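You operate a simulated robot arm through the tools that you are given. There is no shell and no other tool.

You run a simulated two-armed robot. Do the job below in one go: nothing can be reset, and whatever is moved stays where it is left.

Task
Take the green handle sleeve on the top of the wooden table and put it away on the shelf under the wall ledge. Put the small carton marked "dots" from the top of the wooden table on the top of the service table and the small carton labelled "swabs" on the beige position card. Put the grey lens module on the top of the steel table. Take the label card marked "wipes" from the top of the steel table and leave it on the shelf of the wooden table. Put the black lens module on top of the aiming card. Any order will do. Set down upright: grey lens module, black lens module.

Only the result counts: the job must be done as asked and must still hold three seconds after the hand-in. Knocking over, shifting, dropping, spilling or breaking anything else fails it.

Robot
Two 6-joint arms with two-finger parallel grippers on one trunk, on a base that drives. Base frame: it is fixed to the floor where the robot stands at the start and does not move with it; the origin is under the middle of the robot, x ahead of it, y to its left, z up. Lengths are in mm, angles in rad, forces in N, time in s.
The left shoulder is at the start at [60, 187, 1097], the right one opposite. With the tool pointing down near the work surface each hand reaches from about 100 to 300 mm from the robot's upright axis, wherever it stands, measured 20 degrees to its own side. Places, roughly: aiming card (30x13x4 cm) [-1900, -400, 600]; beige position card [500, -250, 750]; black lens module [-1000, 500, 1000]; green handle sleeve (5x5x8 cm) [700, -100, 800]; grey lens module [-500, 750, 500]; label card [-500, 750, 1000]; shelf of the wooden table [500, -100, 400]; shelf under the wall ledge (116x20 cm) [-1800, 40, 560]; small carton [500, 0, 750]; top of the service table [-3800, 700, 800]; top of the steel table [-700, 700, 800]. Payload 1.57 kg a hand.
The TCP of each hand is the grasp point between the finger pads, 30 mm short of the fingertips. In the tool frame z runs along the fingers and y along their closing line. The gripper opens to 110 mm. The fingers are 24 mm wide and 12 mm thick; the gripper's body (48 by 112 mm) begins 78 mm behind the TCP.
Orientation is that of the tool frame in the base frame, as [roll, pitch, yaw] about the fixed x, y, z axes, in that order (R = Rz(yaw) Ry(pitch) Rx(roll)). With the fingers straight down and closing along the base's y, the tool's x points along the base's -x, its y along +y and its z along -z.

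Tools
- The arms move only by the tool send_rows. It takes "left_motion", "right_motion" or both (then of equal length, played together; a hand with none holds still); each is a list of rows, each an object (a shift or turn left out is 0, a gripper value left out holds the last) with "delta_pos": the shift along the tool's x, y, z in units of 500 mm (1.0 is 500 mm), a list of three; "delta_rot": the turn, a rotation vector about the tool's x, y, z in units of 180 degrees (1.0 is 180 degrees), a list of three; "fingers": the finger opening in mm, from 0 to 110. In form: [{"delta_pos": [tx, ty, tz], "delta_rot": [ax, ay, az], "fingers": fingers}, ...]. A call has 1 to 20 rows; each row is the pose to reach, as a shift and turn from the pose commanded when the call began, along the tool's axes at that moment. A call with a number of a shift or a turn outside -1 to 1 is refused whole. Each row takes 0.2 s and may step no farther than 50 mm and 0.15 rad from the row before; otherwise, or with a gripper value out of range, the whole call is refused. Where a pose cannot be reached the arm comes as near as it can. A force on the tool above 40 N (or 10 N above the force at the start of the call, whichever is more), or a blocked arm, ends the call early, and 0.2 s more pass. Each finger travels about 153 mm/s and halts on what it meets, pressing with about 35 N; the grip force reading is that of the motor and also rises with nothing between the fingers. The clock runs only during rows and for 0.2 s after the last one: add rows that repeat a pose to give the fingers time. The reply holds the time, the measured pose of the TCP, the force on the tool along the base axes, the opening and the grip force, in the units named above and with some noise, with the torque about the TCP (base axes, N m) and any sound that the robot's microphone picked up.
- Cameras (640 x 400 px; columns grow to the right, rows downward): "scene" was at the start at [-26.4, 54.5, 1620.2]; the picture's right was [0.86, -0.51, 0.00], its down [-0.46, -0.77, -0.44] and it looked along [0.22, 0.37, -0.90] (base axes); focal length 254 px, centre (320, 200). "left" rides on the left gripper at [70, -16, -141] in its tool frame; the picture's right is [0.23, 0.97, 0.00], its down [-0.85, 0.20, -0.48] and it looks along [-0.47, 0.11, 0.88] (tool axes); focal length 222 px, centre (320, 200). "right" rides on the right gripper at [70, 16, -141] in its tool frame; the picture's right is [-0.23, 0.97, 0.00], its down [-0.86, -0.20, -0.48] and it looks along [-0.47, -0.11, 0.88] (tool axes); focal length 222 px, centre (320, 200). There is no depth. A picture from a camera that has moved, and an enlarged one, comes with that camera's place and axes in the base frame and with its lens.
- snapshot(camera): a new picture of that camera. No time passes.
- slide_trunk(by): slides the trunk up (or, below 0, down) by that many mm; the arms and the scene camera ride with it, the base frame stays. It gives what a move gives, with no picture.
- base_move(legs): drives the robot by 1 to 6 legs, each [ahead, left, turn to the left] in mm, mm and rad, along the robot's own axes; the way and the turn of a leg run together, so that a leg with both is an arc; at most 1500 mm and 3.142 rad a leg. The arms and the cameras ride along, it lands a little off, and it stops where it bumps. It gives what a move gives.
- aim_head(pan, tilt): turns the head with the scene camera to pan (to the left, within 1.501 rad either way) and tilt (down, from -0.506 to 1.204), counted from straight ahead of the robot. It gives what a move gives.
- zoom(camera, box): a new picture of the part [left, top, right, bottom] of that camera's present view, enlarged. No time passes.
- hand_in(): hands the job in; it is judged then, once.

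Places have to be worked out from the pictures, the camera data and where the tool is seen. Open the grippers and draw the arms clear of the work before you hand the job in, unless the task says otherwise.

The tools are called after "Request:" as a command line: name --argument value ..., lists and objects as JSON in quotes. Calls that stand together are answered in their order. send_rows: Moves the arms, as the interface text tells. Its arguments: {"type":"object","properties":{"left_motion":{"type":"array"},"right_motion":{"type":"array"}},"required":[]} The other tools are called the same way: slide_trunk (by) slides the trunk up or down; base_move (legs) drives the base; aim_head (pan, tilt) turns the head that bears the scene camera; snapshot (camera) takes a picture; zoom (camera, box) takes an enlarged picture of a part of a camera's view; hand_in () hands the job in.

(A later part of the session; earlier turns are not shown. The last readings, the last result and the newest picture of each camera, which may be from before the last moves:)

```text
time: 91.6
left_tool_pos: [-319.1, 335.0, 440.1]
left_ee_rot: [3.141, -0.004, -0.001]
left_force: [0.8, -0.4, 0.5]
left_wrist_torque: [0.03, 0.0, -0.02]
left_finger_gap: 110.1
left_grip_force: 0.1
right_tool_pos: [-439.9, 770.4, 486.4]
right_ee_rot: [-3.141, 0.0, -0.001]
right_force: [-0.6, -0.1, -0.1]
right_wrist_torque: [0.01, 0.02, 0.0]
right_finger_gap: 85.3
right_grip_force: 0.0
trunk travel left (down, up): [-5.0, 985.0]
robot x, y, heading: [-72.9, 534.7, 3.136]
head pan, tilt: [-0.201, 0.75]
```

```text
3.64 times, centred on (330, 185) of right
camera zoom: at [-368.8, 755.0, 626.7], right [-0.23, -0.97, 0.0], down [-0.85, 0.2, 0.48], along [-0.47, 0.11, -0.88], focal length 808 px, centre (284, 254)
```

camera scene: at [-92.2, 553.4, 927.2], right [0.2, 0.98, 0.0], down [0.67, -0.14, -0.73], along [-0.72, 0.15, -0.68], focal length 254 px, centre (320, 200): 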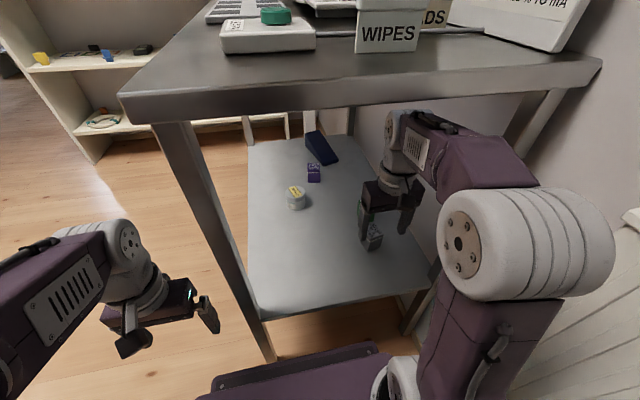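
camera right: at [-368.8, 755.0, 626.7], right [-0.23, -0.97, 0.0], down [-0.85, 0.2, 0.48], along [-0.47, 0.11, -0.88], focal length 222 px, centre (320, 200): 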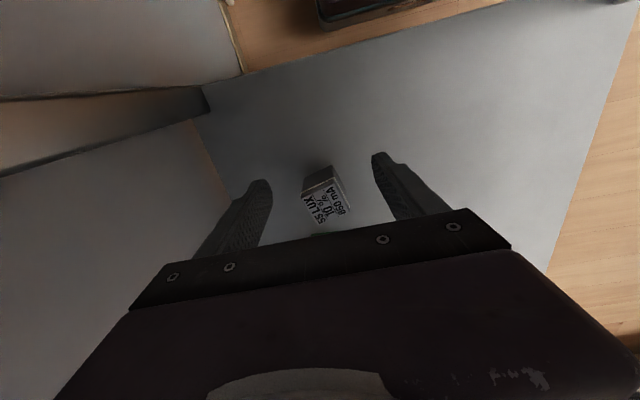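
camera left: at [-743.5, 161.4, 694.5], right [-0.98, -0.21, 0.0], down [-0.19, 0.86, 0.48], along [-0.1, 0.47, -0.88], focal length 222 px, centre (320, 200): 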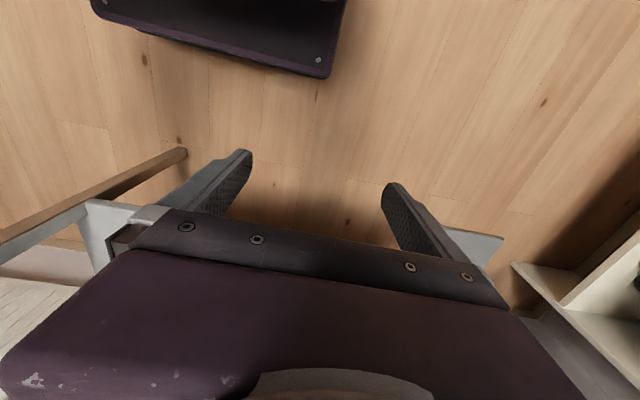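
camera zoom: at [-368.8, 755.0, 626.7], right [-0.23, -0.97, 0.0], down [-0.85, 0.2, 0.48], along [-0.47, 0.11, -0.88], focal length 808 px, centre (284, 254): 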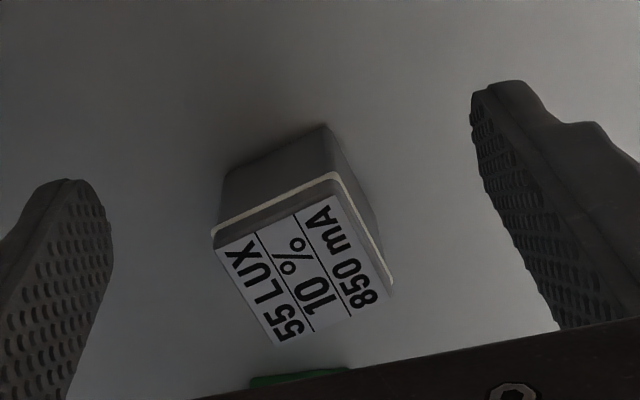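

Module: top centre ≈(−492,777), top z≈410, ~41 mm square, turned ≈12.7°. I align over it, turn the hand, and descend to TCP z≈389.

Request:
send_rows --right_motion '[{"delta_pos": [-0.052, -0.007, 0], "delta_rot": [0, 0, -0.035]}, {"delta_pos": [-0.1038, -0.0136, 0], "delta_rot": [0, 0, -0.0706]}, {"delta_pos": [-0.1038, -0.0136, 0.05], "delta_rot": [0, 0, -0.0706]}, {"delta_pos": [-0.1038, -0.0136, 0.1], "delta_rot": [0, 0, -0.0706]}, {"delta_pos": [-0.1038, -0.0136, 0.1], "delta_rot": [0, 0, -0.0706]}]'

Request:
snapshot --camera "right"

```text
time: 92.8
left_tool_pos: [-318.1, 334.7, 441.5]
left_ee_rot: [3.141, -0.003, -0.002]
left_force: [-0.1, -0.6, 0.2]
left_wrist_torque: [0.0, 0.0, 0.02]
left_finger_gap: 109.7
left_grip_force: 0.0
right_tool_pos: [-490.3, 776.8, 435.6]
right_ee_rot: [3.14, 0.001, 0.221]
right_force: [-0.5, 0.7, 0.2]
right_wrist_torque: [0.01, 0.0, -0.01]
right_finger_gap: 85.1
right_grip_force: 0.0
trunk travel left (down, up): [-5.0, 985.0]
robot x, y, heading: [-72.8, 538.9, 3.141]
head pan, tilt: [-0.201, 0.75]
```

```text
taken
camera right: at [-417.1, 776.8, 577.5], right [-0.01, -1.0, 0.0], down [-0.88, 0.01, 0.48], along [-0.48, 0.0, -0.88], focal length 222 px, centre (320, 200)
```

right: 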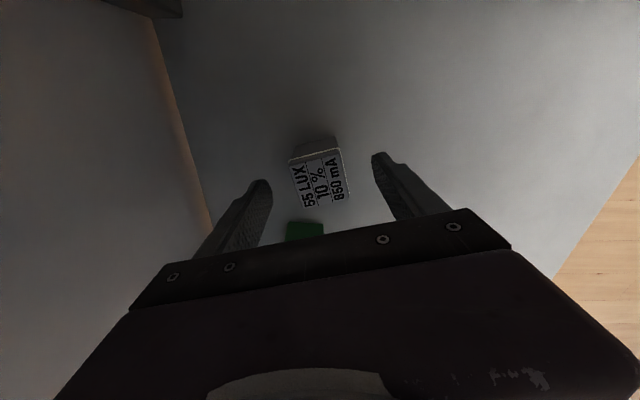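

Aligned. Descending to TCP z≈388 and closing.

Request:
send_rows --right_motion '[{"delta_pos": [0, 0, 0.05]}, {"delta_pos": [0, 0, 0.094]}, {"delta_pos": [0, 0, 0.094]}, {"delta_pos": [0, 0, 0.094], "fingers": 0}, {"delta_pos": [0, 0, 0.094], "fingers": 0}, {"delta_pos": [0, 0, 0.094], "fingers": 0}]'

Request:
snapshot --camera "right"

```text
time: 94.2
left_tool_pos: [-317.9, 333.7, 439.3]
left_ee_rot: [-3.14, -0.002, -0.002]
left_force: [-0.1, -0.5, -0.8]
left_wrist_torque: [0.02, 0.03, -0.01]
left_finger_gap: 110.0
left_grip_force: 0.1
right_tool_pos: [-490.2, 778.1, 391.3]
right_ee_rot: [-3.141, 0.001, 0.223]
right_force: [-0.1, -0.5, -0.7]
right_wrist_torque: [0.01, 0.0, 0.05]
right_finger_gap: 43.6
right_grip_force: 35.0
trunk travel left (down, up): [-5.0, 985.0]
robot x, y, heading: [-74.3, 537.4, 3.138]
head pan, tilt: [-0.201, 0.75]
```

```text
taken
camera right: at [-417.5, 777.9, 531.7], right [-0.01, -1.0, 0.0], down [-0.88, 0.01, 0.48], along [-0.48, 0.0, -0.88], focal length 222 px, centre (320, 200)
```

right: 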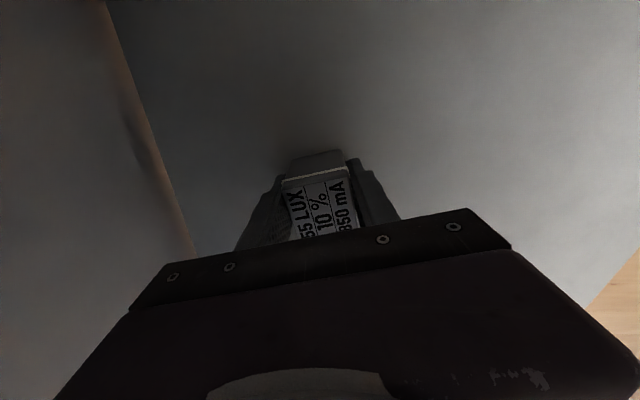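

Gripped. I lift 80 mm, draw the hand back to the side opening, then back the robot off.

Request:
send_rows --right_motion '[{"delta_pos": [0, 0, -0.05]}, {"delta_pos": [0, 0, -0.1]}, {"delta_pos": [0, 0, -0.16]}, {"delta_pos": [0.062, 0.07, -0.16], "delta_rot": [0, 0, 0.025]}, {"delta_pos": [0.124, 0.14, -0.16], "delta_rot": [0, 0, 0.05]}, {"delta_pos": [0.1846, 0.208, -0.16], "delta_rot": [0, 0, 0.071]}, {"delta_pos": [0.1846, 0.208, -0.16], "delta_rot": [0, 0, 0.071]}]'

Request:
base_move --legs '[[-150, 0, 0]]'

Request:
slide_trunk --by 400

Request:
slide_trunk --by 110

Request:
snapshot --camera "scene"

Request:
snapshot --camera "right"

```text
time: 95.8
left_tool_pos: [-318.0, 334.2, 440.3]
left_ee_rot: [3.141, -0.004, -0.001]
left_force: [-0.4, -0.3, 0.0]
left_wrist_torque: [0.01, -0.01, -0.01]
left_finger_gap: 109.6
left_grip_force: 0.2
right_tool_pos: [-378.5, 695.8, 470.8]
right_ee_rot: [-3.141, 0.001, 0.0]
right_force: [0.5, 0.4, -1.8]
right_wrist_torque: [0.0, 0.0, -0.01]
right_finger_gap: 43.5
right_grip_force: 34.8
trunk travel left (down, up): [-5.0, 985.0]
robot x, y, heading: [-72.1, 534.6, 3.138]
head pan, tilt: [-0.201, 0.75]
```

```text
time: 97.2
left_tool_pos: [-170.4, 334.0, 440.8]
left_ee_rot: [-3.141, -0.003, -0.002]
left_force: [0.3, -0.4, 0.3]
left_wrist_torque: [-0.01, -0.01, 0.01]
left_finger_gap: 109.8
left_grip_force: 0.0
right_tool_pos: [-229.6, 695.2, 469.7]
right_ee_rot: [-3.142, 0.002, -0.001]
right_force: [-1.0, -0.1, -2.1]
right_wrist_torque: [-0.01, -0.01, 0.03]
right_finger_gap: 43.7
right_grip_force: 35.5
trunk travel left (down, up): [-5.0, 985.0]
robot x, y, heading: [78.8, 535.1, 3.142]
head pan, tilt: [-0.201, 0.75]
```

```text
time: 101.0
left_tool_pos: [-170.2, 334.0, 840.7]
left_ee_rot: [-3.14, -0.004, -0.002]
left_force: [-0.9, 0.2, -0.4]
left_wrist_torque: [0.0, 0.02, 0.01]
left_finger_gap: 110.0
left_grip_force: 0.1
right_tool_pos: [-230.0, 696.7, 871.0]
right_ee_rot: [-3.14, 0.001, -0.002]
right_force: [0.0, 0.2, -1.5]
right_wrist_torque: [0.01, 0.0, 0.01]
right_finger_gap: 43.6
right_grip_force: 35.6
trunk travel left (down, up): [-405.0, 585.0]
robot x, y, heading: [75.9, 537.9, 3.135]
head pan, tilt: [-0.201, 0.75]
```

```text
time: 102.4
left_tool_pos: [-169.7, 334.6, 950.2]
left_ee_rot: [-3.141, -0.004, -0.003]
left_force: [-0.4, 0.9, -0.3]
left_wrist_torque: [0.0, 0.02, 0.01]
left_finger_gap: 109.7
left_grip_force: 0.2
right_tool_pos: [-231.0, 697.0, 980.1]
right_ee_rot: [-3.141, 0.003, -0.002]
right_force: [0.0, -0.3, -1.4]
right_wrist_torque: [0.02, -0.02, -0.05]
right_finger_gap: 43.8
right_grip_force: 35.3
trunk travel left (down, up): [-515.0, 475.0]
robot x, y, heading: [74.9, 533.3, 3.138]
head pan, tilt: [-0.201, 0.75]
```

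```text
taken
camera scene: at [56.1, 553.3, 1437.2], right [0.2, 0.98, 0.0], down [0.67, -0.14, -0.73], along [-0.72, 0.15, -0.68], focal length 254 px, centre (320, 200)
```

scene: 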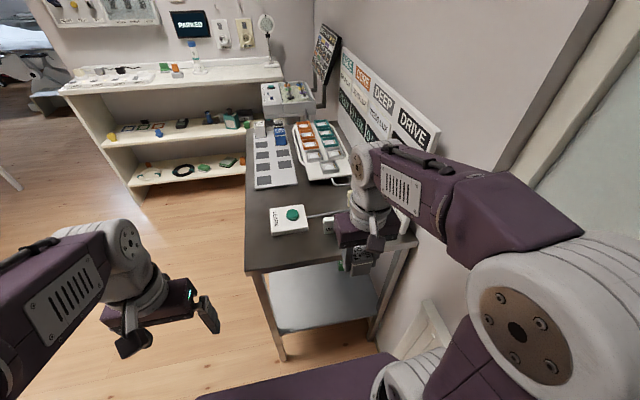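

```text
taken
camera right: at [-159.7, 680.5, 1122.2], right [-0.23, -0.97, 0.0], down [-0.85, 0.2, 0.48], along [-0.47, 0.11, -0.88], focal length 222 px, centre (320, 200)
```

right: 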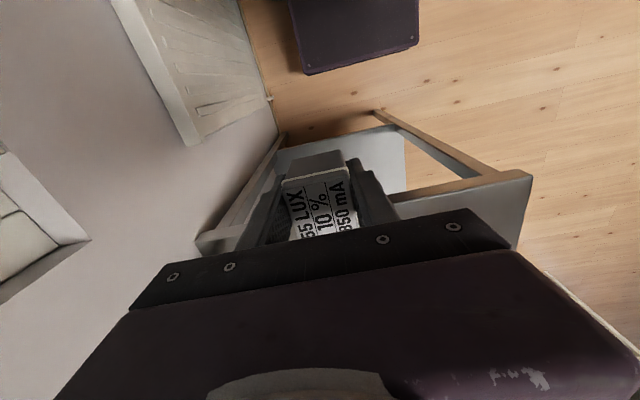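

The lens is held above table height. I'll set it in the free front-right corner of the steel table at about (−385,520), between the edge and the LEARN box. First I swing the hand to y≈520, then drive forward.

Request:
send_rows --right_motion '[{"delta_pos": [0, 0.09, 0]}, {"delta_pos": [0, 0.18, 0]}, {"delta_pos": [0, 0.27, 0]}, {"delta_pos": [0, 0.354, 0]}, {"delta_pos": [0, 0.354, 0]}]'

Request:
base_move --legs '[[125, 0, 0]]'

Request:
snapshot --camera "right"

Request:
snapshot --camera "scene"

```text
time: 103.6
left_tool_pos: [-170.2, 334.6, 950.9]
left_ee_rot: [3.141, -0.004, -0.001]
left_force: [0.5, -0.7, -0.1]
left_wrist_torque: [-0.01, -0.02, 0.01]
left_finger_gap: 109.9
left_grip_force: 0.0
right_tool_pos: [-231.8, 520.0, 980.6]
right_ee_rot: [3.14, 0.001, -0.001]
right_force: [0.0, 0.1, -1.4]
right_wrist_torque: [-0.01, 0.03, 0.0]
right_finger_gap: 43.7
right_grip_force: 34.7
trunk travel left (down, up): [-515.0, 475.0]
robot x, y, heading: [73.2, 535.0, 3.14]
head pan, tilt: [-0.201, 0.75]
```

```text
time: 104.9
left_tool_pos: [-295.4, 334.1, 949.5]
left_ee_rot: [-3.141, -0.004, -0.003]
left_force: [0.2, 0.1, -0.2]
left_wrist_torque: [0.02, -0.04, 0.01]
left_finger_gap: 110.2
left_grip_force: 0.1
right_tool_pos: [-356.6, 520.1, 980.7]
right_ee_rot: [-3.14, 0.003, -0.001]
right_force: [-0.6, -0.5, -0.7]
right_wrist_torque: [-0.01, -0.04, -0.01]
right_finger_gap: 43.5
right_grip_force: 35.0
trunk travel left (down, up): [-515.0, 475.0]
robot x, y, heading: [-48.8, 536.4, 3.143]
head pan, tilt: [-0.201, 0.75]
```

```text
taken
camera right: at [-286.7, 504.3, 1122.4], right [-0.23, -0.97, 0.0], down [-0.85, 0.2, 0.48], along [-0.47, 0.11, -0.88], focal length 222 px, centre (320, 200)
```

right: 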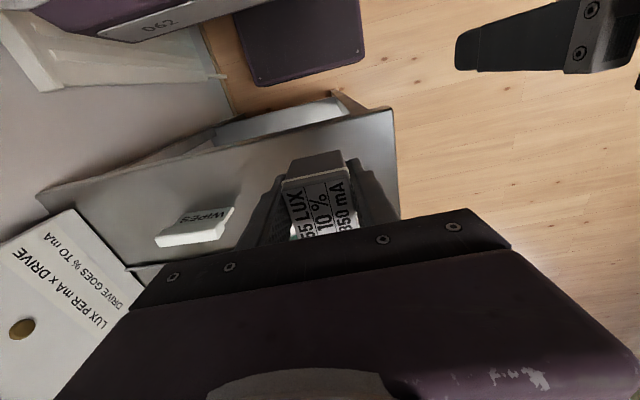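

```text
taken
camera scene: at [-69.1, 553.3, 1437.2], right [0.2, 0.98, 0.0], down [0.67, -0.14, -0.73], along [-0.72, 0.15, -0.68], focal length 254 px, centre (320, 200)
```

scene: 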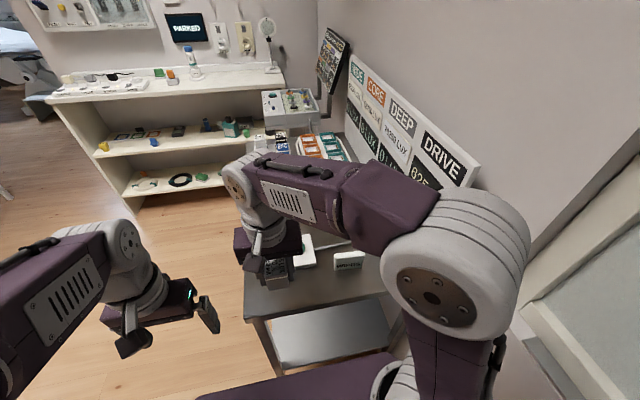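

Placing: I shift to (−383,510) and descend to just above the surface.

Request:
send_rows --right_motion '[{"delta_pos": [-0.052, 0.02, 0]}, {"delta_pos": [-0.052, 0.02, 0.08]}, {"delta_pos": [-0.052, 0.02, 0.15]}, {"delta_pos": [-0.052, 0.02, 0.15]}]'

Request:
zoom --camera "right" --box '[200, 80, 440, 240]'

```text
time: 105.9
left_tool_pos: [-293.8, 333.8, 951.3]
left_ee_rot: [3.141, -0.004, -0.001]
left_force: [0.4, -0.2, -0.1]
left_wrist_torque: [0.01, 0.05, -0.02]
left_finger_gap: 109.8
left_grip_force: 0.1
right_tool_pos: [-381.2, 511.4, 903.6]
right_ee_rot: [-3.142, 0.002, -0.001]
right_force: [-0.5, 0.4, -1.5]
right_wrist_torque: [0.0, 0.03, 0.0]
right_finger_gap: 43.5
right_grip_force: 35.6
trunk travel left (down, up): [-515.0, 475.0]
robot x, y, heading: [-46.3, 537.9, 3.138]
head pan, tilt: [-0.201, 0.75]
```

```text
2.50 times, centred on (320, 160) of right
camera zoom: at [-311.6, 495.1, 1045.4], right [-0.23, -0.97, 0.0], down [-0.85, 0.2, 0.48], along [-0.47, 0.11, -0.88], focal length 555 px, centre (320, 300)
```

zoom: 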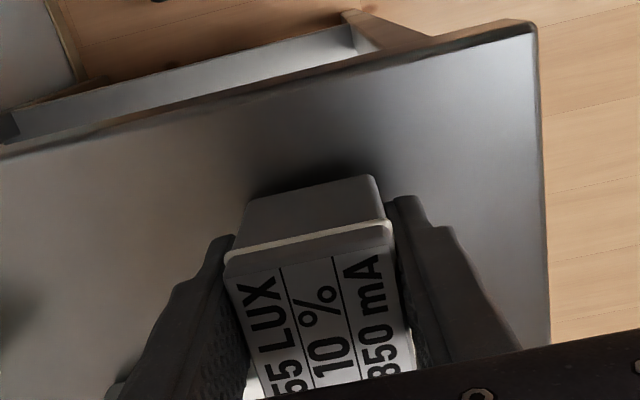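

Well inside the table area. I lower in small steps until contact shows.

Request:
send_rows --right_motion '[{"delta_pos": [0, 0, 0.008]}, {"delta_pos": [0, 0, 0.016]}, {"delta_pos": [0, 0, 0.02]}, {"delta_pos": [0, 0, 0.02]}]'

```text
time: 106.9
left_tool_pos: [-293.6, 334.0, 950.0]
left_ee_rot: [3.141, -0.004, -0.003]
left_force: [0.3, -0.4, 0.4]
left_wrist_torque: [0.0, -0.02, -0.01]
left_finger_gap: 109.8
left_grip_force: 0.1
right_tool_pos: [-383.3, 510.3, 897.0]
right_ee_rot: [-3.14, 0.002, -0.002]
right_force: [-0.5, 0.4, -0.5]
right_wrist_torque: [0.03, -0.01, 0.02]
right_finger_gap: 43.5
right_grip_force: 34.6
trunk travel left (down, up): [-515.0, 475.0]
robot x, y, heading: [-52.6, 535.3, 3.142]
head pan, tilt: [-0.201, 0.75]
```

Request:
send_rows --right_motion '[{"delta_pos": [0, 0, 0.004]}, {"delta_pos": [0, 0, 0.007]}, {"delta_pos": [0, 0, 0.007]}]'

```text
time: 107.7
left_tool_pos: [-295.3, 334.1, 950.9]
left_ee_rot: [-3.141, -0.003, -0.002]
left_force: [-0.2, 0.0, -0.1]
left_wrist_torque: [0.03, 0.05, 0.03]
left_finger_gap: 109.9
left_grip_force: 0.1
right_tool_pos: [-383.1, 509.2, 890.6]
right_ee_rot: [3.141, 0.001, -0.001]
right_force: [0.3, -0.8, -1.0]
right_wrist_torque: [0.0, -0.01, 0.04]
right_finger_gap: 43.7
right_grip_force: 34.4
trunk travel left (down, up): [-515.0, 475.0]
robot x, y, heading: [-49.4, 534.9, 3.139]
head pan, tilt: [-0.201, 0.75]
```

No contact yet (z≈891, −1 N). Lowering a little more in 2 mm steps.

Request:
send_rows --right_motion '[{"delta_pos": [0, 0, 0.004]}, {"delta_pos": [0, 0, 0.006]}, {"delta_pos": [0, 0, 0.006]}]'

Request:
zoom --camera "right" --box '[200, 80, 440, 240]'

```text
time: 108.5
left_tool_pos: [-294.0, 334.7, 950.6]
left_ee_rot: [-3.141, -0.002, -0.001]
left_force: [-0.9, -0.6, -0.1]
left_wrist_torque: [-0.01, 0.02, 0.0]
left_finger_gap: 110.1
left_grip_force: 0.0
right_tool_pos: [-383.0, 509.4, 890.7]
right_ee_rot: [-3.14, 0.003, -0.002]
right_force: [-0.4, 0.5, 12.4]
right_wrist_torque: [0.08, -0.16, 0.0]
right_finger_gap: 43.5
right_grip_force: 34.9
trunk travel left (down, up): [-515.0, 475.0]
robot x, y, heading: [-50.5, 534.7, 3.147]
head pan, tilt: [-0.201, 0.75]
```

```text
2.50 times, centred on (320, 160) of right
camera zoom: at [-312.1, 494.6, 1031.4], right [-0.23, -0.97, 0.0], down [-0.85, 0.2, 0.48], along [-0.47, 0.11, -0.88], focal length 555 px, centre (320, 300)
```

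zoom: 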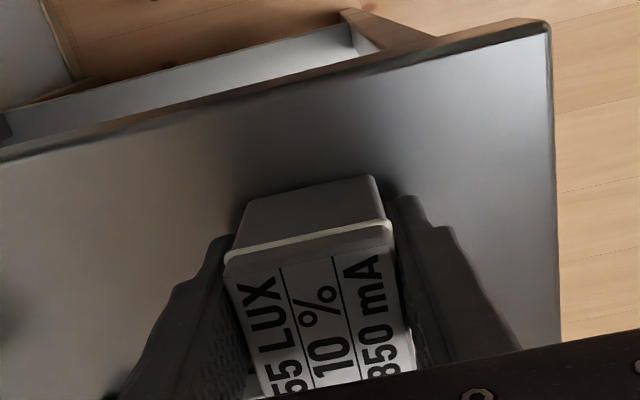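

Contact (12 N at z≈891). I release and rise straight up.

Request:
send_rows --right_motion '[{"delta_pos": [0, 0, -0.002]}, {"delta_pos": [0, 0, -0.002], "fingers": 85}, {"delta_pos": [0, 0, -0.002], "fingers": 85}, {"delta_pos": [0, 0, -0.06], "fingers": 85}, {"delta_pos": [0, 0, -0.14], "fingers": 85}, {"delta_pos": [0, 0, -0.2], "fingers": 85}, {"delta_pos": [0, 0, -0.2]}]'

Request:
snapshot --camera "right"

```text
time: 110.1
left_tool_pos: [-294.8, 334.6, 950.2]
left_ee_rot: [-3.14, -0.002, -0.003]
left_force: [0.9, -0.1, -0.4]
left_wrist_torque: [0.04, 0.03, -0.02]
left_finger_gap: 110.1
left_grip_force: 0.1
right_tool_pos: [-381.6, 509.3, 990.4]
right_ee_rot: [-3.141, 0.001, -0.002]
right_force: [0.3, -0.7, -0.1]
right_wrist_torque: [-0.01, 0.01, 0.02]
right_finger_gap: 85.1
right_grip_force: 0.1
trunk travel left (down, up): [-515.0, 475.0]
robot x, y, heading: [-48.3, 534.1, 3.141]
head pan, tilt: [-0.201, 0.75]
```

```text
taken
camera right: at [-311.1, 493.3, 1132.0], right [-0.23, -0.97, 0.0], down [-0.85, 0.2, 0.48], along [-0.47, 0.11, -0.88], focal length 222 px, centre (320, 200)
```

right: 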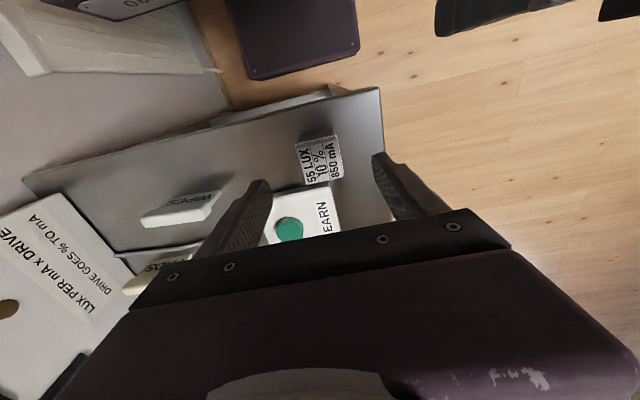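

Grey lens stands upright next to the LEARN box. Now I move over toward the WIPES card for a close look.

Request:
send_rows --right_motion '[{"delta_pos": [0, -0.1, 0]}, {"delta_pos": [0, -0.2, 0]}, {"delta_pos": [0, -0.3, 0]}, {"delta_pos": [0, -0.38, 0]}, {"delta_pos": [0, -0.38, 0]}]'

Request:
snapshot --camera "right"

Request:
aim_head --pan -0.4 --tilt 0.8

Request:
snapshot --camera "scene"

```text
time: 111.3
left_tool_pos: [-293.9, 333.8, 951.4]
left_ee_rot: [3.141, -0.002, -0.003]
left_force: [-0.5, -0.2, 0.4]
left_wrist_torque: [0.02, 0.02, 0.01]
left_finger_gap: 110.0
left_grip_force: 0.1
right_tool_pos: [-383.9, 700.2, 990.8]
right_ee_rot: [3.14, 0.003, 0.001]
right_force: [-0.6, 0.2, 0.5]
right_wrist_torque: [0.0, 0.01, 0.01]
right_finger_gap: 84.7
right_grip_force: 0.0
trunk travel left (down, up): [-515.0, 475.0]
robot x, y, heading: [-52.5, 533.6, 3.142]
head pan, tilt: [-0.201, 0.75]
```

```text
taken
camera right: at [-313.3, 684.1, 1132.9], right [-0.23, -0.97, 0.0], down [-0.85, 0.2, 0.48], along [-0.47, 0.11, -0.88], focal length 222 px, centre (320, 200)
```

right: 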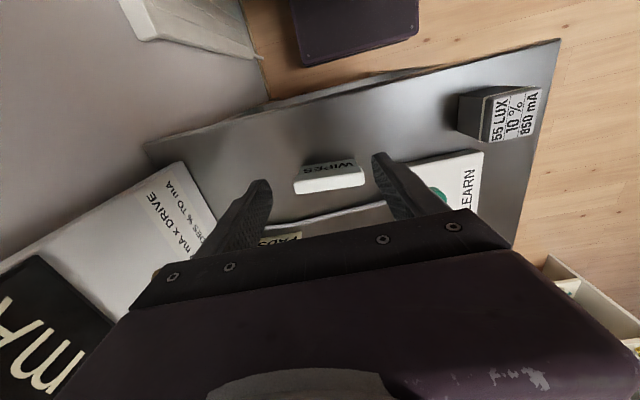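

```text
time: 112.0
left_tool_pos: [-294.5, 334.6, 949.7]
left_ee_rot: [-3.141, -0.005, -0.001]
left_force: [0.2, 0.9, -0.1]
left_wrist_torque: [-0.01, 0.0, 0.0]
left_finger_gap: 109.9
left_grip_force: 0.0
right_tool_pos: [-384.0, 700.6, 991.7]
right_ee_rot: [3.141, 0.001, 0.0]
right_force: [0.4, 0.1, 0.0]
right_wrist_torque: [0.02, 0.03, 0.02]
right_finger_gap: 84.8
right_grip_force: 0.0
trunk travel left (down, up): [-515.0, 475.0]
robot x, y, heading: [-49.0, 534.3, 3.139]
head pan, tilt: [-0.4, 0.799]
```

```text
taken
camera scene: at [-61.4, 568.2, 1433.3], right [0.39, 0.92, 0.0], down [0.66, -0.28, -0.7], along [-0.64, 0.27, -0.72], focal length 254 px, centre (320, 200)
```

scene: 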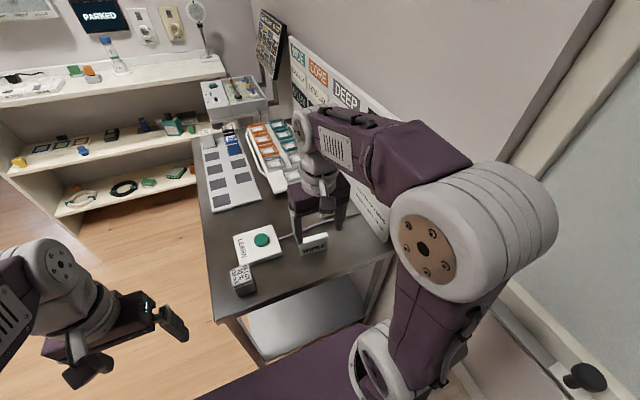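

Request:
zoom --camera "right" --box '[250, 130, 400, 230]'

Request:
zoom --camera "scene" --box '[220, 200, 360, 300]'

```text
4.00 times, centred on (325, 180) of right
camera zoom: at [-313.4, 684.2, 1132.8], right [-0.23, -0.97, 0.0], down [-0.85, 0.2, 0.48], along [-0.47, 0.11, -0.88], focal length 888 px, centre (300, 280)
```

zoom: 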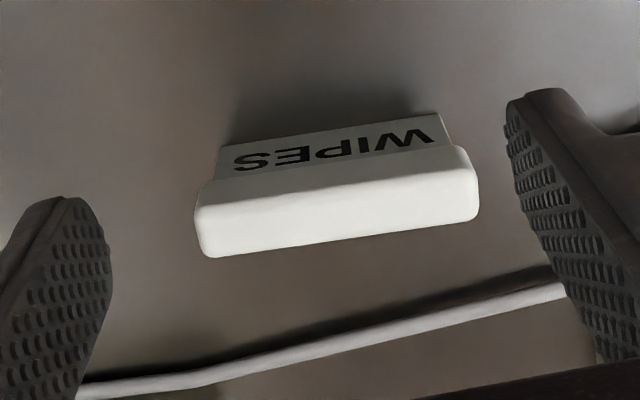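

```text
4.00 times, centred on (290, 250) of scene
camera zoom: at [-61.4, 568.2, 1433.3], right [0.39, 0.92, 0.0], down [0.66, -0.28, -0.7], along [-0.64, 0.27, -0.72], focal length 1014 px, centre (440, 0)
```

zoom: 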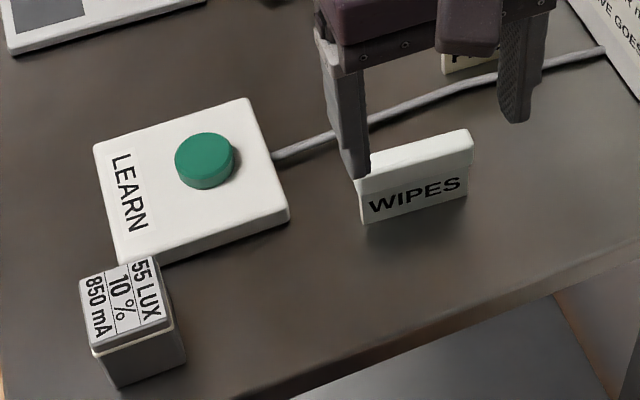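

WIPES card: bottom along x≈−412, y≈660–734, top ≈897, ~17 mm thick. I'll grip it by its two ends. I centre at (−416,697), open to 98 mm, and descend halfway.

Request:
send_rows --right_motion '[{"delta_pos": [-0.064, 0.007, 0], "fingers": 98}, {"delta_pos": [-0.064, 0.007, 0.06], "fingers": 98}, {"delta_pos": [-0.064, 0.007, 0.11], "fingers": 98}, {"delta_pos": [-0.064, 0.007, 0.11], "fingers": 98}]'

Request:
zoom --camera "right" --box '[210, 100, 430, 230]'

```text
time: 113.0
left_tool_pos: [-294.5, 334.6, 950.6]
left_ee_rot: [-3.141, -0.004, -0.002]
left_force: [-0.9, 0.2, -0.2]
left_wrist_torque: [-0.04, 0.01, 0.01]
left_finger_gap: 110.1
left_grip_force: 0.1
right_tool_pos: [-415.6, 696.8, 933.4]
right_ee_rot: [-3.142, 0.001, -0.001]
right_force: [0.0, -0.1, 0.5]
right_wrist_torque: [0.01, 0.01, 0.0]
right_finger_gap: 97.9
right_grip_force: 0.0
trunk travel left (down, up): [-515.0, 475.0]
robot x, y, heading: [-49.0, 540.4, 3.142]
head pan, tilt: [-0.4, 0.799]
```

```text
2.91 times, centred on (320, 165) of right
camera zoom: at [-344.5, 680.9, 1075.2], right [-0.23, -0.97, 0.0], down [-0.85, 0.2, 0.48], along [-0.47, 0.11, -0.88], focal length 646 px, centre (320, 302)
```

zoom: 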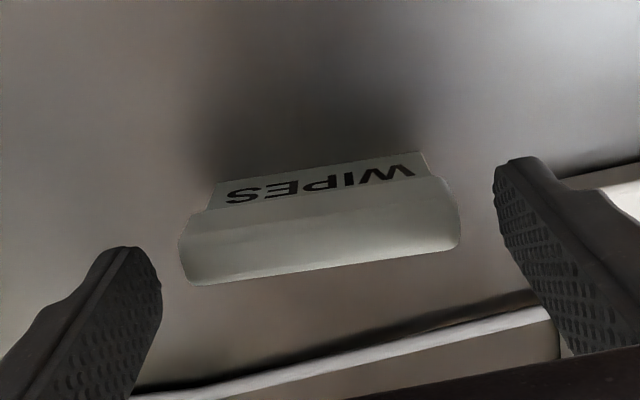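

Centered. Descend to TCP ≈885 and close on the card's ends.

Request:
send_rows --right_motion '[{"delta_pos": [0, 0, 0.05]}, {"delta_pos": [0, 0, 0.094]}, {"delta_pos": [0, 0, 0.094]}, {"delta_pos": [0, 0, 0.094], "fingers": 0}, {"delta_pos": [0, 0, 0.094], "fingers": 0}, {"delta_pos": [0, 0, 0.094], "fingers": 0}]'

Request:
zoom --camera "right" --box '[210, 100, 430, 230]'

```text
time: 114.4
left_tool_pos: [-295.2, 334.9, 949.6]
left_ee_rot: [-3.141, -0.002, -0.001]
left_force: [0.0, 0.4, 0.0]
left_wrist_torque: [-0.05, 0.01, -0.01]
left_finger_gap: 110.0
left_grip_force: 0.1
right_tool_pos: [-416.3, 696.2, 886.6]
right_ee_rot: [3.141, 0.001, -0.002]
right_force: [-1.1, 0.6, 0.1]
right_wrist_torque: [0.02, -0.01, 0.02]
right_finger_gap: 76.6
right_grip_force: 35.2
trunk travel left (down, up): [-515.0, 475.0]
robot x, y, heading: [-49.0, 538.0, 3.143]
head pan, tilt: [-0.4, 0.799]
```

```text
2.91 times, centred on (320, 165) of right
camera zoom: at [-345.2, 680.0, 1028.8], right [-0.23, -0.97, 0.0], down [-0.85, 0.2, 0.48], along [-0.47, 0.11, -0.88], focal length 646 px, centre (320, 302)
```

zoom: 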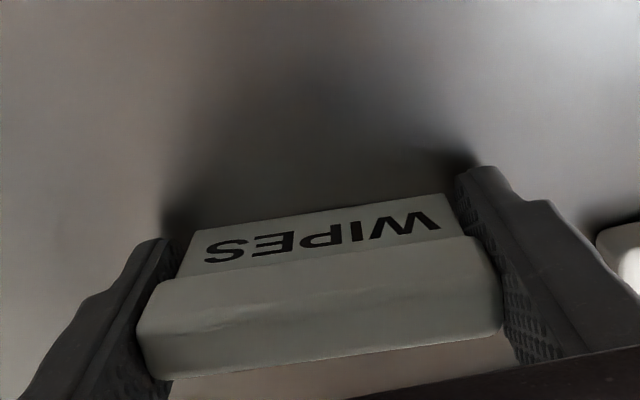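

Gripped (76.6 mm). I lift it, retract, and drive back toward the wooden table.

Request:
send_rows --right_motion '[{"delta_pos": [0, 0, -0.06]}, {"delta_pos": [0, 0, -0.14]}, {"delta_pos": [0, 0, -0.2]}, {"delta_pos": [0.08, 0, -0.2]}, {"delta_pos": [0.14, 0, -0.2]}, {"delta_pos": [0.14, 0, -0.2]}]'

Request:
base_move --legs '[[-70, 0, 0], [0, 640, 0], [270, 0, 0], [0, 0, -3.14]]'

Request:
aim_head --pan 0 --tilt 0.8

Request:
snapshot --camera "scene"

```text
time: 115.8
left_tool_pos: [-293.9, 333.5, 951.5]
left_ee_rot: [3.141, -0.003, -0.002]
left_force: [-0.5, -1.6, 0.2]
left_wrist_torque: [-0.02, 0.0, 0.02]
left_finger_gap: 110.1
left_grip_force: 0.0
right_tool_pos: [-343.7, 696.6, 986.5]
right_ee_rot: [3.14, 0.001, 0.002]
right_force: [-0.1, 0.3, 0.3]
right_wrist_torque: [-0.02, -0.02, 0.01]
right_finger_gap: 76.8
right_grip_force: 34.9
trunk travel left (down, up): [-515.0, 475.0]
robot x, y, heading: [-50.0, 532.6, 3.145]
head pan, tilt: [-0.4, 0.799]
```

```text
time: 129.1
left_tool_pos: [7.7, 72.8, 950.4]
left_ee_rot: [3.141, -0.005, 3.073]
left_force: [-0.1, -0.9, 0.5]
left_wrist_torque: [0.02, 0.01, 0.01]
left_finger_gap: 109.9
left_grip_force: 0.1
right_tool_pos: [31.8, -291.8, 986.4]
right_ee_rot: [-3.141, 0.001, 3.074]
right_force: [-0.2, 0.7, 0.3]
right_wrist_torque: [0.02, 0.01, -0.02]
right_finger_gap: 76.9
right_grip_force: 34.7
trunk travel left (down, up): [-515.0, 475.0]
robot x, y, heading: [-248.9, -112.0, -0.065]
head pan, tilt: [-0.4, 0.799]
```

```text
time: 129.9
left_tool_pos: [7.6, 71.5, 949.8]
left_ee_rot: [-3.14, -0.003, 3.074]
left_force: [0.2, -0.5, 0.5]
left_wrist_torque: [-0.02, 0.03, 0.0]
left_finger_gap: 109.9
left_grip_force: 0.1
right_tool_pos: [32.8, -292.5, 985.7]
right_ee_rot: [-3.141, 0.001, 3.074]
right_force: [-0.4, 0.1, 0.0]
right_wrist_torque: [0.0, 0.01, 0.03]
right_finger_gap: 76.7
right_grip_force: 35.5
trunk travel left (down, up): [-515.0, 475.0]
robot x, y, heading: [-251.3, -112.6, -0.074]
head pan, tilt: [0.0, 0.799]
```

```text
taken
camera scene: at [-228.4, -112.2, 1433.3], right [-0.07, -1.0, 0.0], down [-0.72, 0.05, -0.7], along [0.7, -0.05, -0.72], focal length 254 px, centre (320, 200)
```

scene: 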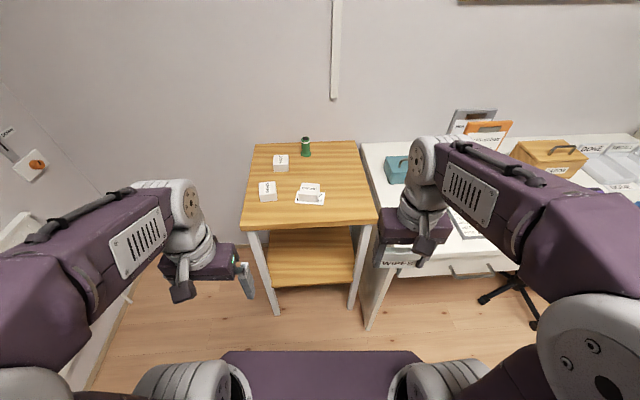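

The wooden table's lower shelf is empty. I correct the heading, move in front of the table, and lower the trunk to look into the shelf.

Request:
base_move --legs '[[0, 0, 0.072], [140, 165, 0]]'

Request:
slide_trunk --by -400

Request:
aim_head --pan 0 --tilt 0.5

Request:
snapshot --camera "scene"

Request:
snapshot --camera "right"

```text
time: 132.0
left_tool_pos: [132.2, 255.3, 950.8]
left_ee_rot: [3.14, -0.004, -3.14]
left_force: [-0.1, 0.1, -0.3]
left_wrist_torque: [0.03, 0.03, 0.02]
left_finger_gap: 109.8
left_grip_force: 0.1
right_tool_pos: [183.1, -105.7, 986.5]
right_ee_rot: [3.14, 0.001, -3.14]
right_force: [0.2, -0.2, 0.1]
right_wrist_torque: [-0.05, -0.01, 0.01]
right_finger_gap: 76.5
right_grip_force: 35.4
trunk travel left (down, up): [-515.0, 475.0]
robot x, y, heading: [-115.2, 52.7, 0.006]
head pan, tilt: [0.0, 0.799]
```

```text
time: 135.9
left_tool_pos: [130.7, 253.3, 550.1]
left_ee_rot: [3.141, -0.003, -3.139]
left_force: [0.6, 1.1, -0.5]
left_wrist_torque: [0.0, 0.03, 0.01]
left_finger_gap: 110.2
left_grip_force: 0.1
right_tool_pos: [181.7, -106.4, 585.0]
right_ee_rot: [-3.142, 0.003, -3.14]
right_force: [-0.3, -0.5, -0.2]
right_wrist_torque: [0.01, 0.02, -0.02]
right_finger_gap: 76.4
right_grip_force: 35.0
trunk travel left (down, up): [-115.0, 875.0]
robot x, y, heading: [-114.1, 55.2, -0.004]
head pan, tilt: [0.0, 0.799]
```

```text
time: 136.7
left_tool_pos: [131.9, 254.7, 551.1]
left_ee_rot: [3.141, -0.004, -3.14]
left_force: [-0.3, 0.3, -1.0]
left_wrist_torque: [0.01, 0.01, 0.03]
left_finger_gap: 110.1
left_grip_force: 0.1
right_tool_pos: [181.3, -106.6, 585.3]
right_ee_rot: [3.141, 0.001, -3.137]
right_force: [-0.4, 0.3, 0.5]
right_wrist_torque: [0.01, 0.0, 0.01]
right_finger_gap: 76.7
right_grip_force: 35.1
trunk travel left (down, up): [-115.0, 875.0]
robot x, y, heading: [-113.8, 53.6, 0.006]
head pan, tilt: [0.0, 0.499]
```

```text
taken
camera scene: at [-80.4, 54.5, 1059.1], right [0.0, -1.0, 0.0], down [-0.48, 0.0, -0.88], along [0.88, 0.0, -0.48], focal length 254 px, centre (320, 200)
```

scene: 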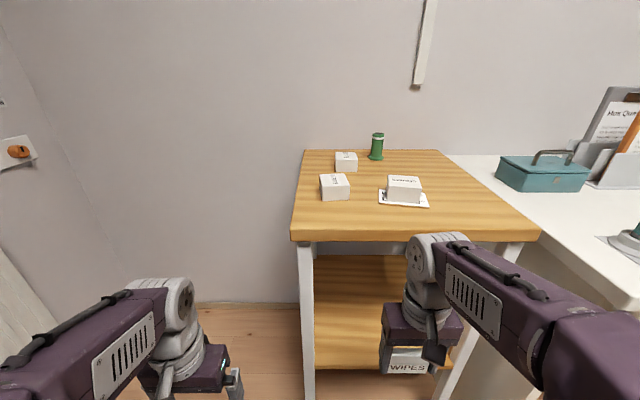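

```text
taken
camera right: at [112.4, -90.0, 727.4], right [0.22, 0.97, 0.0], down [0.85, -0.2, 0.48], along [0.47, -0.11, -0.88], focal length 222 px, centre (320, 200)
```

right: 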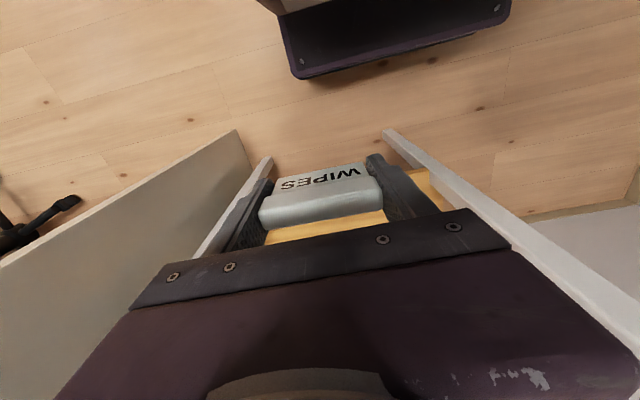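

Table front edge x≈288, slab underside ≈770; shelf near z≈340. I lower fully, bring the hand to a height that fits the gap, and drive in so the card is ~70 mm past the shelf's front edge.

Request:
slide_trunk --by -112

Request:
send_rows --right_motion '[{"delta_pos": [0, 0, 0.05]}, {"delta_pos": [0, 0, 0.08]}, {"delta_pos": [0, 0, 0.08]}]'

Request:
base_move --legs '[[100, 40, 0]]'

Request:
snapshot --camera "scene"

Request:
snapshot --camera "right"

```text
time: 138.1
left_tool_pos: [131.8, 256.1, 438.7]
left_ee_rot: [-3.141, -0.004, -3.139]
left_force: [0.4, -0.4, -0.3]
left_wrist_torque: [0.03, -0.04, -0.01]
left_finger_gap: 109.8
left_grip_force: 0.0
right_tool_pos: [182.9, -107.2, 474.6]
right_ee_rot: [3.141, 0.002, -3.137]
right_force: [0.6, -0.2, -0.9]
right_wrist_torque: [-0.03, -0.01, -0.02]
right_finger_gap: 76.4
right_grip_force: 34.8
trunk travel left (down, up): [-3.0, 987.0]
robot x, y, heading: [-117.1, 51.5, 0.004]
head pan, tilt: [0.0, 0.499]
```

```text
time: 138.9
left_tool_pos: [131.3, 254.4, 438.8]
left_ee_rot: [3.14, -0.004, -3.14]
left_force: [-0.2, -0.2, 0.1]
left_wrist_torque: [0.01, 0.02, -0.01]
left_finger_gap: 109.9
left_grip_force: 0.2
right_tool_pos: [182.6, -105.5, 434.5]
right_ee_rot: [-3.141, 0.001, -3.138]
right_force: [-0.3, 0.0, -0.5]
right_wrist_torque: [0.01, 0.02, 0.05]
right_finger_gap: 76.5
right_grip_force: 35.0
trunk travel left (down, up): [-3.0, 987.0]
robot x, y, heading: [-114.9, 51.2, 0.006]
head pan, tilt: [0.0, 0.499]
```

```text
time: 140.1
left_tool_pos: [231.4, 296.6, 438.1]
left_ee_rot: [3.141, -0.004, -3.138]
left_force: [-1.3, 0.1, -0.2]
left_wrist_torque: [0.0, -0.01, 0.02]
left_finger_gap: 109.8
left_grip_force: 0.0
right_tool_pos: [283.1, -65.1, 433.9]
right_ee_rot: [3.141, 0.001, -3.139]
right_force: [0.2, -0.3, -1.3]
right_wrist_torque: [0.0, -0.03, -0.01]
right_finger_gap: 76.3
right_grip_force: 34.9
trunk travel left (down, up): [-3.0, 987.0]
robot x, y, heading: [-12.4, 97.3, 0.002]
head pan, tilt: [0.0, 0.499]
```

```text
taken
camera scene: at [20.1, 95.2, 947.2], right [0.0, -1.0, 0.0], down [-0.48, 0.0, -0.88], along [0.88, 0.0, -0.48], focal length 254 px, centre (320, 200)
```

scene: 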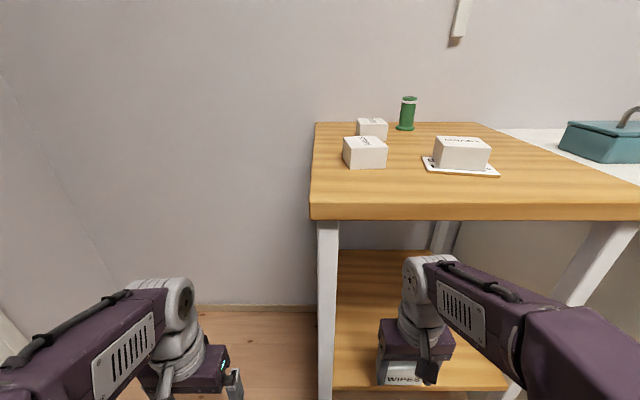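

```text
taken
camera right: at [213.4, -48.3, 575.3], right [0.22, 0.97, 0.0], down [0.85, -0.2, 0.48], along [0.47, -0.11, -0.88], focal length 222 px, centre (320, 200)
```

right: 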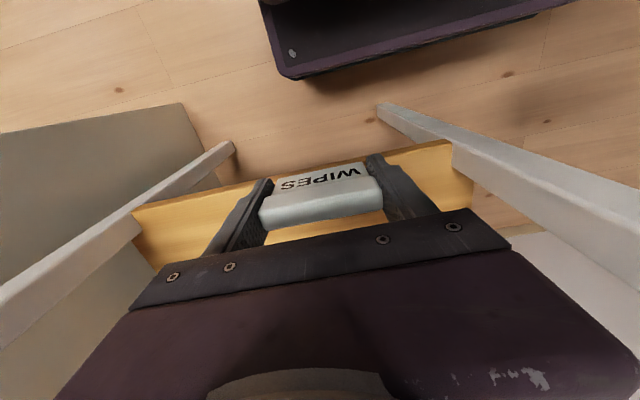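

Shelf front edge ≈ x 297, z≈347; wrist passes under the slab. I drive in 58 mm, extend another 30 mm, and lower toward the shelf.

Request:
base_move --legs '[[58, 0, 0]]'

Request:
send_rows --right_motion '[{"delta_pos": [-0.04, 0, 0.02]}, {"delta_pos": [-0.07, 0, 0.05]}, {"delta_pos": [-0.07, 0, 0.08]}, {"delta_pos": [-0.07, 0, 0.08]}]'

Request:
snapshot --camera "right"

Request:
snapshot --camera "scene"

```text
time: 141.1
left_tool_pos: [289.6, 296.1, 438.9]
left_ee_rot: [-3.141, -0.004, -3.135]
left_force: [0.4, 0.0, 0.1]
left_wrist_torque: [-0.01, -0.01, -0.01]
left_finger_gap: 110.0
left_grip_force: 0.1
right_tool_pos: [342.0, -63.7, 434.0]
right_ee_rot: [-3.142, 0.001, -3.137]
right_force: [-0.3, 0.6, -0.9]
right_wrist_torque: [0.03, 0.01, 0.01]
right_finger_gap: 76.4
right_grip_force: 35.0
trunk travel left (down, up): [-3.0, 987.0]
robot x, y, heading: [50.2, 92.8, 0.01]
head pan, tilt: [0.0, 0.499]
```

```text
time: 142.1
left_tool_pos: [289.9, 296.7, 438.5]
left_ee_rot: [-3.141, -0.003, -3.136]
left_force: [0.1, -0.8, 0.5]
left_wrist_torque: [-0.03, -0.01, 0.01]
left_finger_gap: 109.9
left_grip_force: 0.1
right_tool_pos: [377.7, -64.8, 394.1]
right_ee_rot: [3.141, 0.003, -3.137]
right_force: [0.0, -0.4, 0.8]
right_wrist_torque: [0.0, 0.0, -0.02]
right_finger_gap: 76.6
right_grip_force: 35.2
trunk travel left (down, up): [-3.0, 987.0]
robot x, y, heading: [46.2, 92.6, 0.003]
head pan, tilt: [0.0, 0.499]
```

```text
taken
camera right: at [308.5, -48.1, 535.5], right [0.22, 0.97, 0.0], down [0.85, -0.2, 0.48], along [0.47, -0.11, -0.88], focal length 222 px, centre (320, 200)
```

right: 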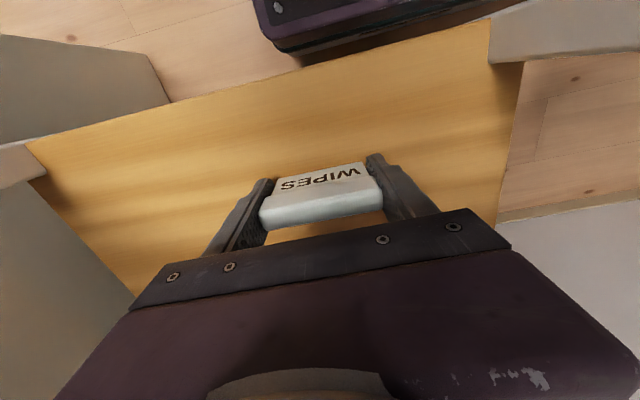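

```text
taken
camera scene: at [78.7, 95.5, 947.2], right [0.0, -1.0, 0.0], down [-0.48, 0.0, -0.88], along [0.88, 0.0, -0.48], focal length 254 px, centre (320, 200)
```

scene: 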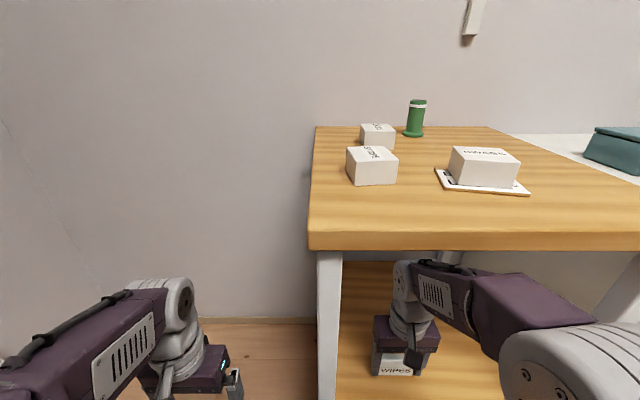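

Now lowering gently toward contact with the shelf.

Request:
send_rows --right_motion '[{"delta_pos": [0, 0, 0.006]}, {"delta_pos": [0, 0, 0.012]}, {"delta_pos": [0, 0, 0.016]}, {"delta_pos": [0, 0, 0.016]}]'

```text
time: 143.1
left_tool_pos: [290.3, 296.6, 438.5]
left_ee_rot: [3.141, -0.003, -3.137]
left_force: [0.7, -0.7, -0.3]
left_wrist_torque: [-0.03, 0.01, 0.0]
left_finger_gap: 110.2
left_grip_force: 0.1
right_tool_pos: [377.2, -63.7, 387.6]
right_ee_rot: [-3.141, 0.006, -3.136]
right_force: [1.1, -1.6, 9.6]
right_wrist_torque: [0.03, -0.03, -0.02]
right_finger_gap: 76.7
right_grip_force: 34.8
trunk travel left (down, up): [-3.0, 987.0]
robot x, y, heading: [46.4, 95.1, 0.011]
head pan, tilt: [0.0, 0.499]
```

Contact (≈10 N at z≈388). Release, rise 40 mm, and inspect.

Request:
send_rows --right_motion '[{"delta_pos": [0, 0, -0.002], "fingers": 98}, {"delta_pos": [0, 0, -0.002], "fingers": 98}, {"delta_pos": [0, 0, -0.002], "fingers": 98}, {"delta_pos": [0, 0, -0.05], "fingers": 98}, {"delta_pos": [0, 0, -0.09], "fingers": 98}, {"delta_pos": [0, 0, -0.09], "fingers": 98}]'

Request:
snapshot --camera "right"

```text
time: 144.4
left_tool_pos: [291.4, 297.1, 437.6]
left_ee_rot: [3.14, -0.004, -3.135]
left_force: [0.0, -0.2, 0.3]
left_wrist_torque: [0.0, -0.02, 0.01]
left_finger_gap: 110.0
left_grip_force: 0.1
right_tool_pos: [374.9, -65.0, 431.7]
right_ee_rot: [-3.141, 0.001, -3.134]
right_force: [0.7, 0.3, -0.3]
right_wrist_torque: [-0.01, 0.0, 0.02]
right_finger_gap: 98.0
right_grip_force: 0.0
trunk travel left (down, up): [-3.0, 987.0]
robot x, y, heading: [44.3, 94.6, 0.007]
head pan, tilt: [0.0, 0.499]
```

```text
taken
camera right: at [306.5, -48.5, 573.0], right [0.22, 0.97, 0.0], down [0.85, -0.2, 0.48], along [0.47, -0.11, -0.88], focal length 222 px, centre (320, 200)
```

right: 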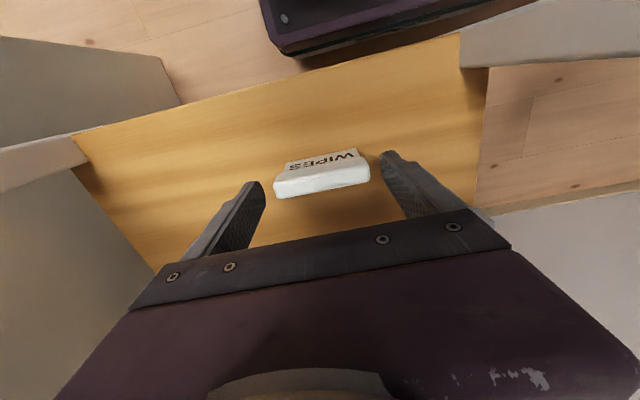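

WIPES card stands on the shelf. I back out, then raise the trunk high (longer reach with the tool lower than the shoulder) for picking the sleeve and the dots carton.

Request:
base_move --legs '[[-200, 0, -0.006]]'

Request:
slide_trunk --by 400

Request:
slide_trunk --by 270

Request:
snapshot --camera "scene"

```text
time: 146.1
left_tool_pos: [85.7, 293.8, 438.4]
left_ee_rot: [-3.141, -0.002, 3.141]
left_force: [-0.1, 0.0, 0.0]
left_wrist_torque: [0.01, 0.04, 0.01]
left_finger_gap: 109.9
left_grip_force: 0.0
right_tool_pos: [170.4, -66.8, 431.7]
right_ee_rot: [3.14, 0.002, -3.14]
right_force: [0.2, 0.7, -0.4]
right_wrist_torque: [0.01, 0.0, 0.03]
right_finger_gap: 98.1
right_grip_force: 0.2
trunk travel left (down, up): [-3.0, 987.0]
robot x, y, heading: [-156.6, 95.0, 0.002]
head pan, tilt: [0.0, 0.499]
```

```text
time: 149.9
left_tool_pos: [86.3, 294.3, 838.6]
left_ee_rot: [3.141, -0.002, -3.141]
left_force: [-0.2, 0.0, 0.1]
left_wrist_torque: [0.01, -0.02, 0.01]
left_finger_gap: 110.1
left_grip_force: 0.0
right_tool_pos: [169.9, -68.9, 831.8]
right_ee_rot: [3.141, 0.002, -3.14]
right_force: [0.4, 0.6, -0.6]
right_wrist_torque: [-0.04, -0.02, -0.03]
right_finger_gap: 97.9
right_grip_force: 0.1
trunk travel left (down, up): [-403.0, 587.0]
robot x, y, heading: [-160.8, 95.5, 0.002]
head pan, tilt: [0.0, 0.499]
```

```text
time: 152.7
left_tool_pos: [86.5, 295.2, 1109.2]
left_ee_rot: [3.14, -0.004, 3.141]
left_force: [-0.1, 0.0, -0.1]
left_wrist_torque: [0.01, -0.02, 0.0]
left_finger_gap: 110.0
left_grip_force: 0.1
right_tool_pos: [171.0, -67.1, 1101.6]
right_ee_rot: [3.141, 0.001, -3.139]
right_force: [0.3, -0.3, -0.7]
right_wrist_torque: [0.04, -0.01, 0.0]
right_finger_gap: 97.8
right_grip_force: 0.1
trunk travel left (down, up): [-673.0, 317.0]
robot x, y, heading: [-156.7, 94.0, 0.005]
head pan, tilt: [0.0, 0.499]
```

```text
taken
camera scene: at [-126.0, 94.8, 1617.2], right [0.0, -1.0, 0.0], down [-0.48, 0.0, -0.88], along [0.88, 0.0, -0.48], focal length 254 px, centre (320, 200)
```

scene: 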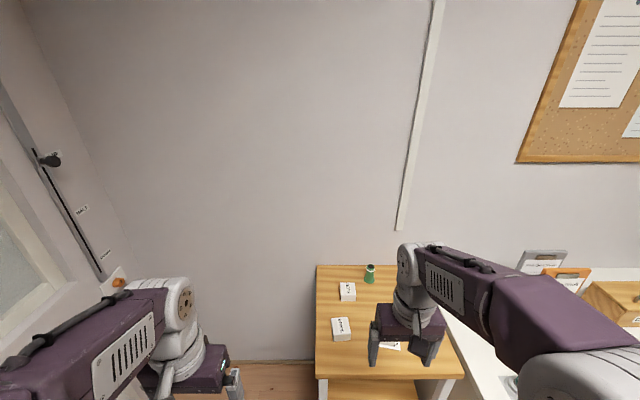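

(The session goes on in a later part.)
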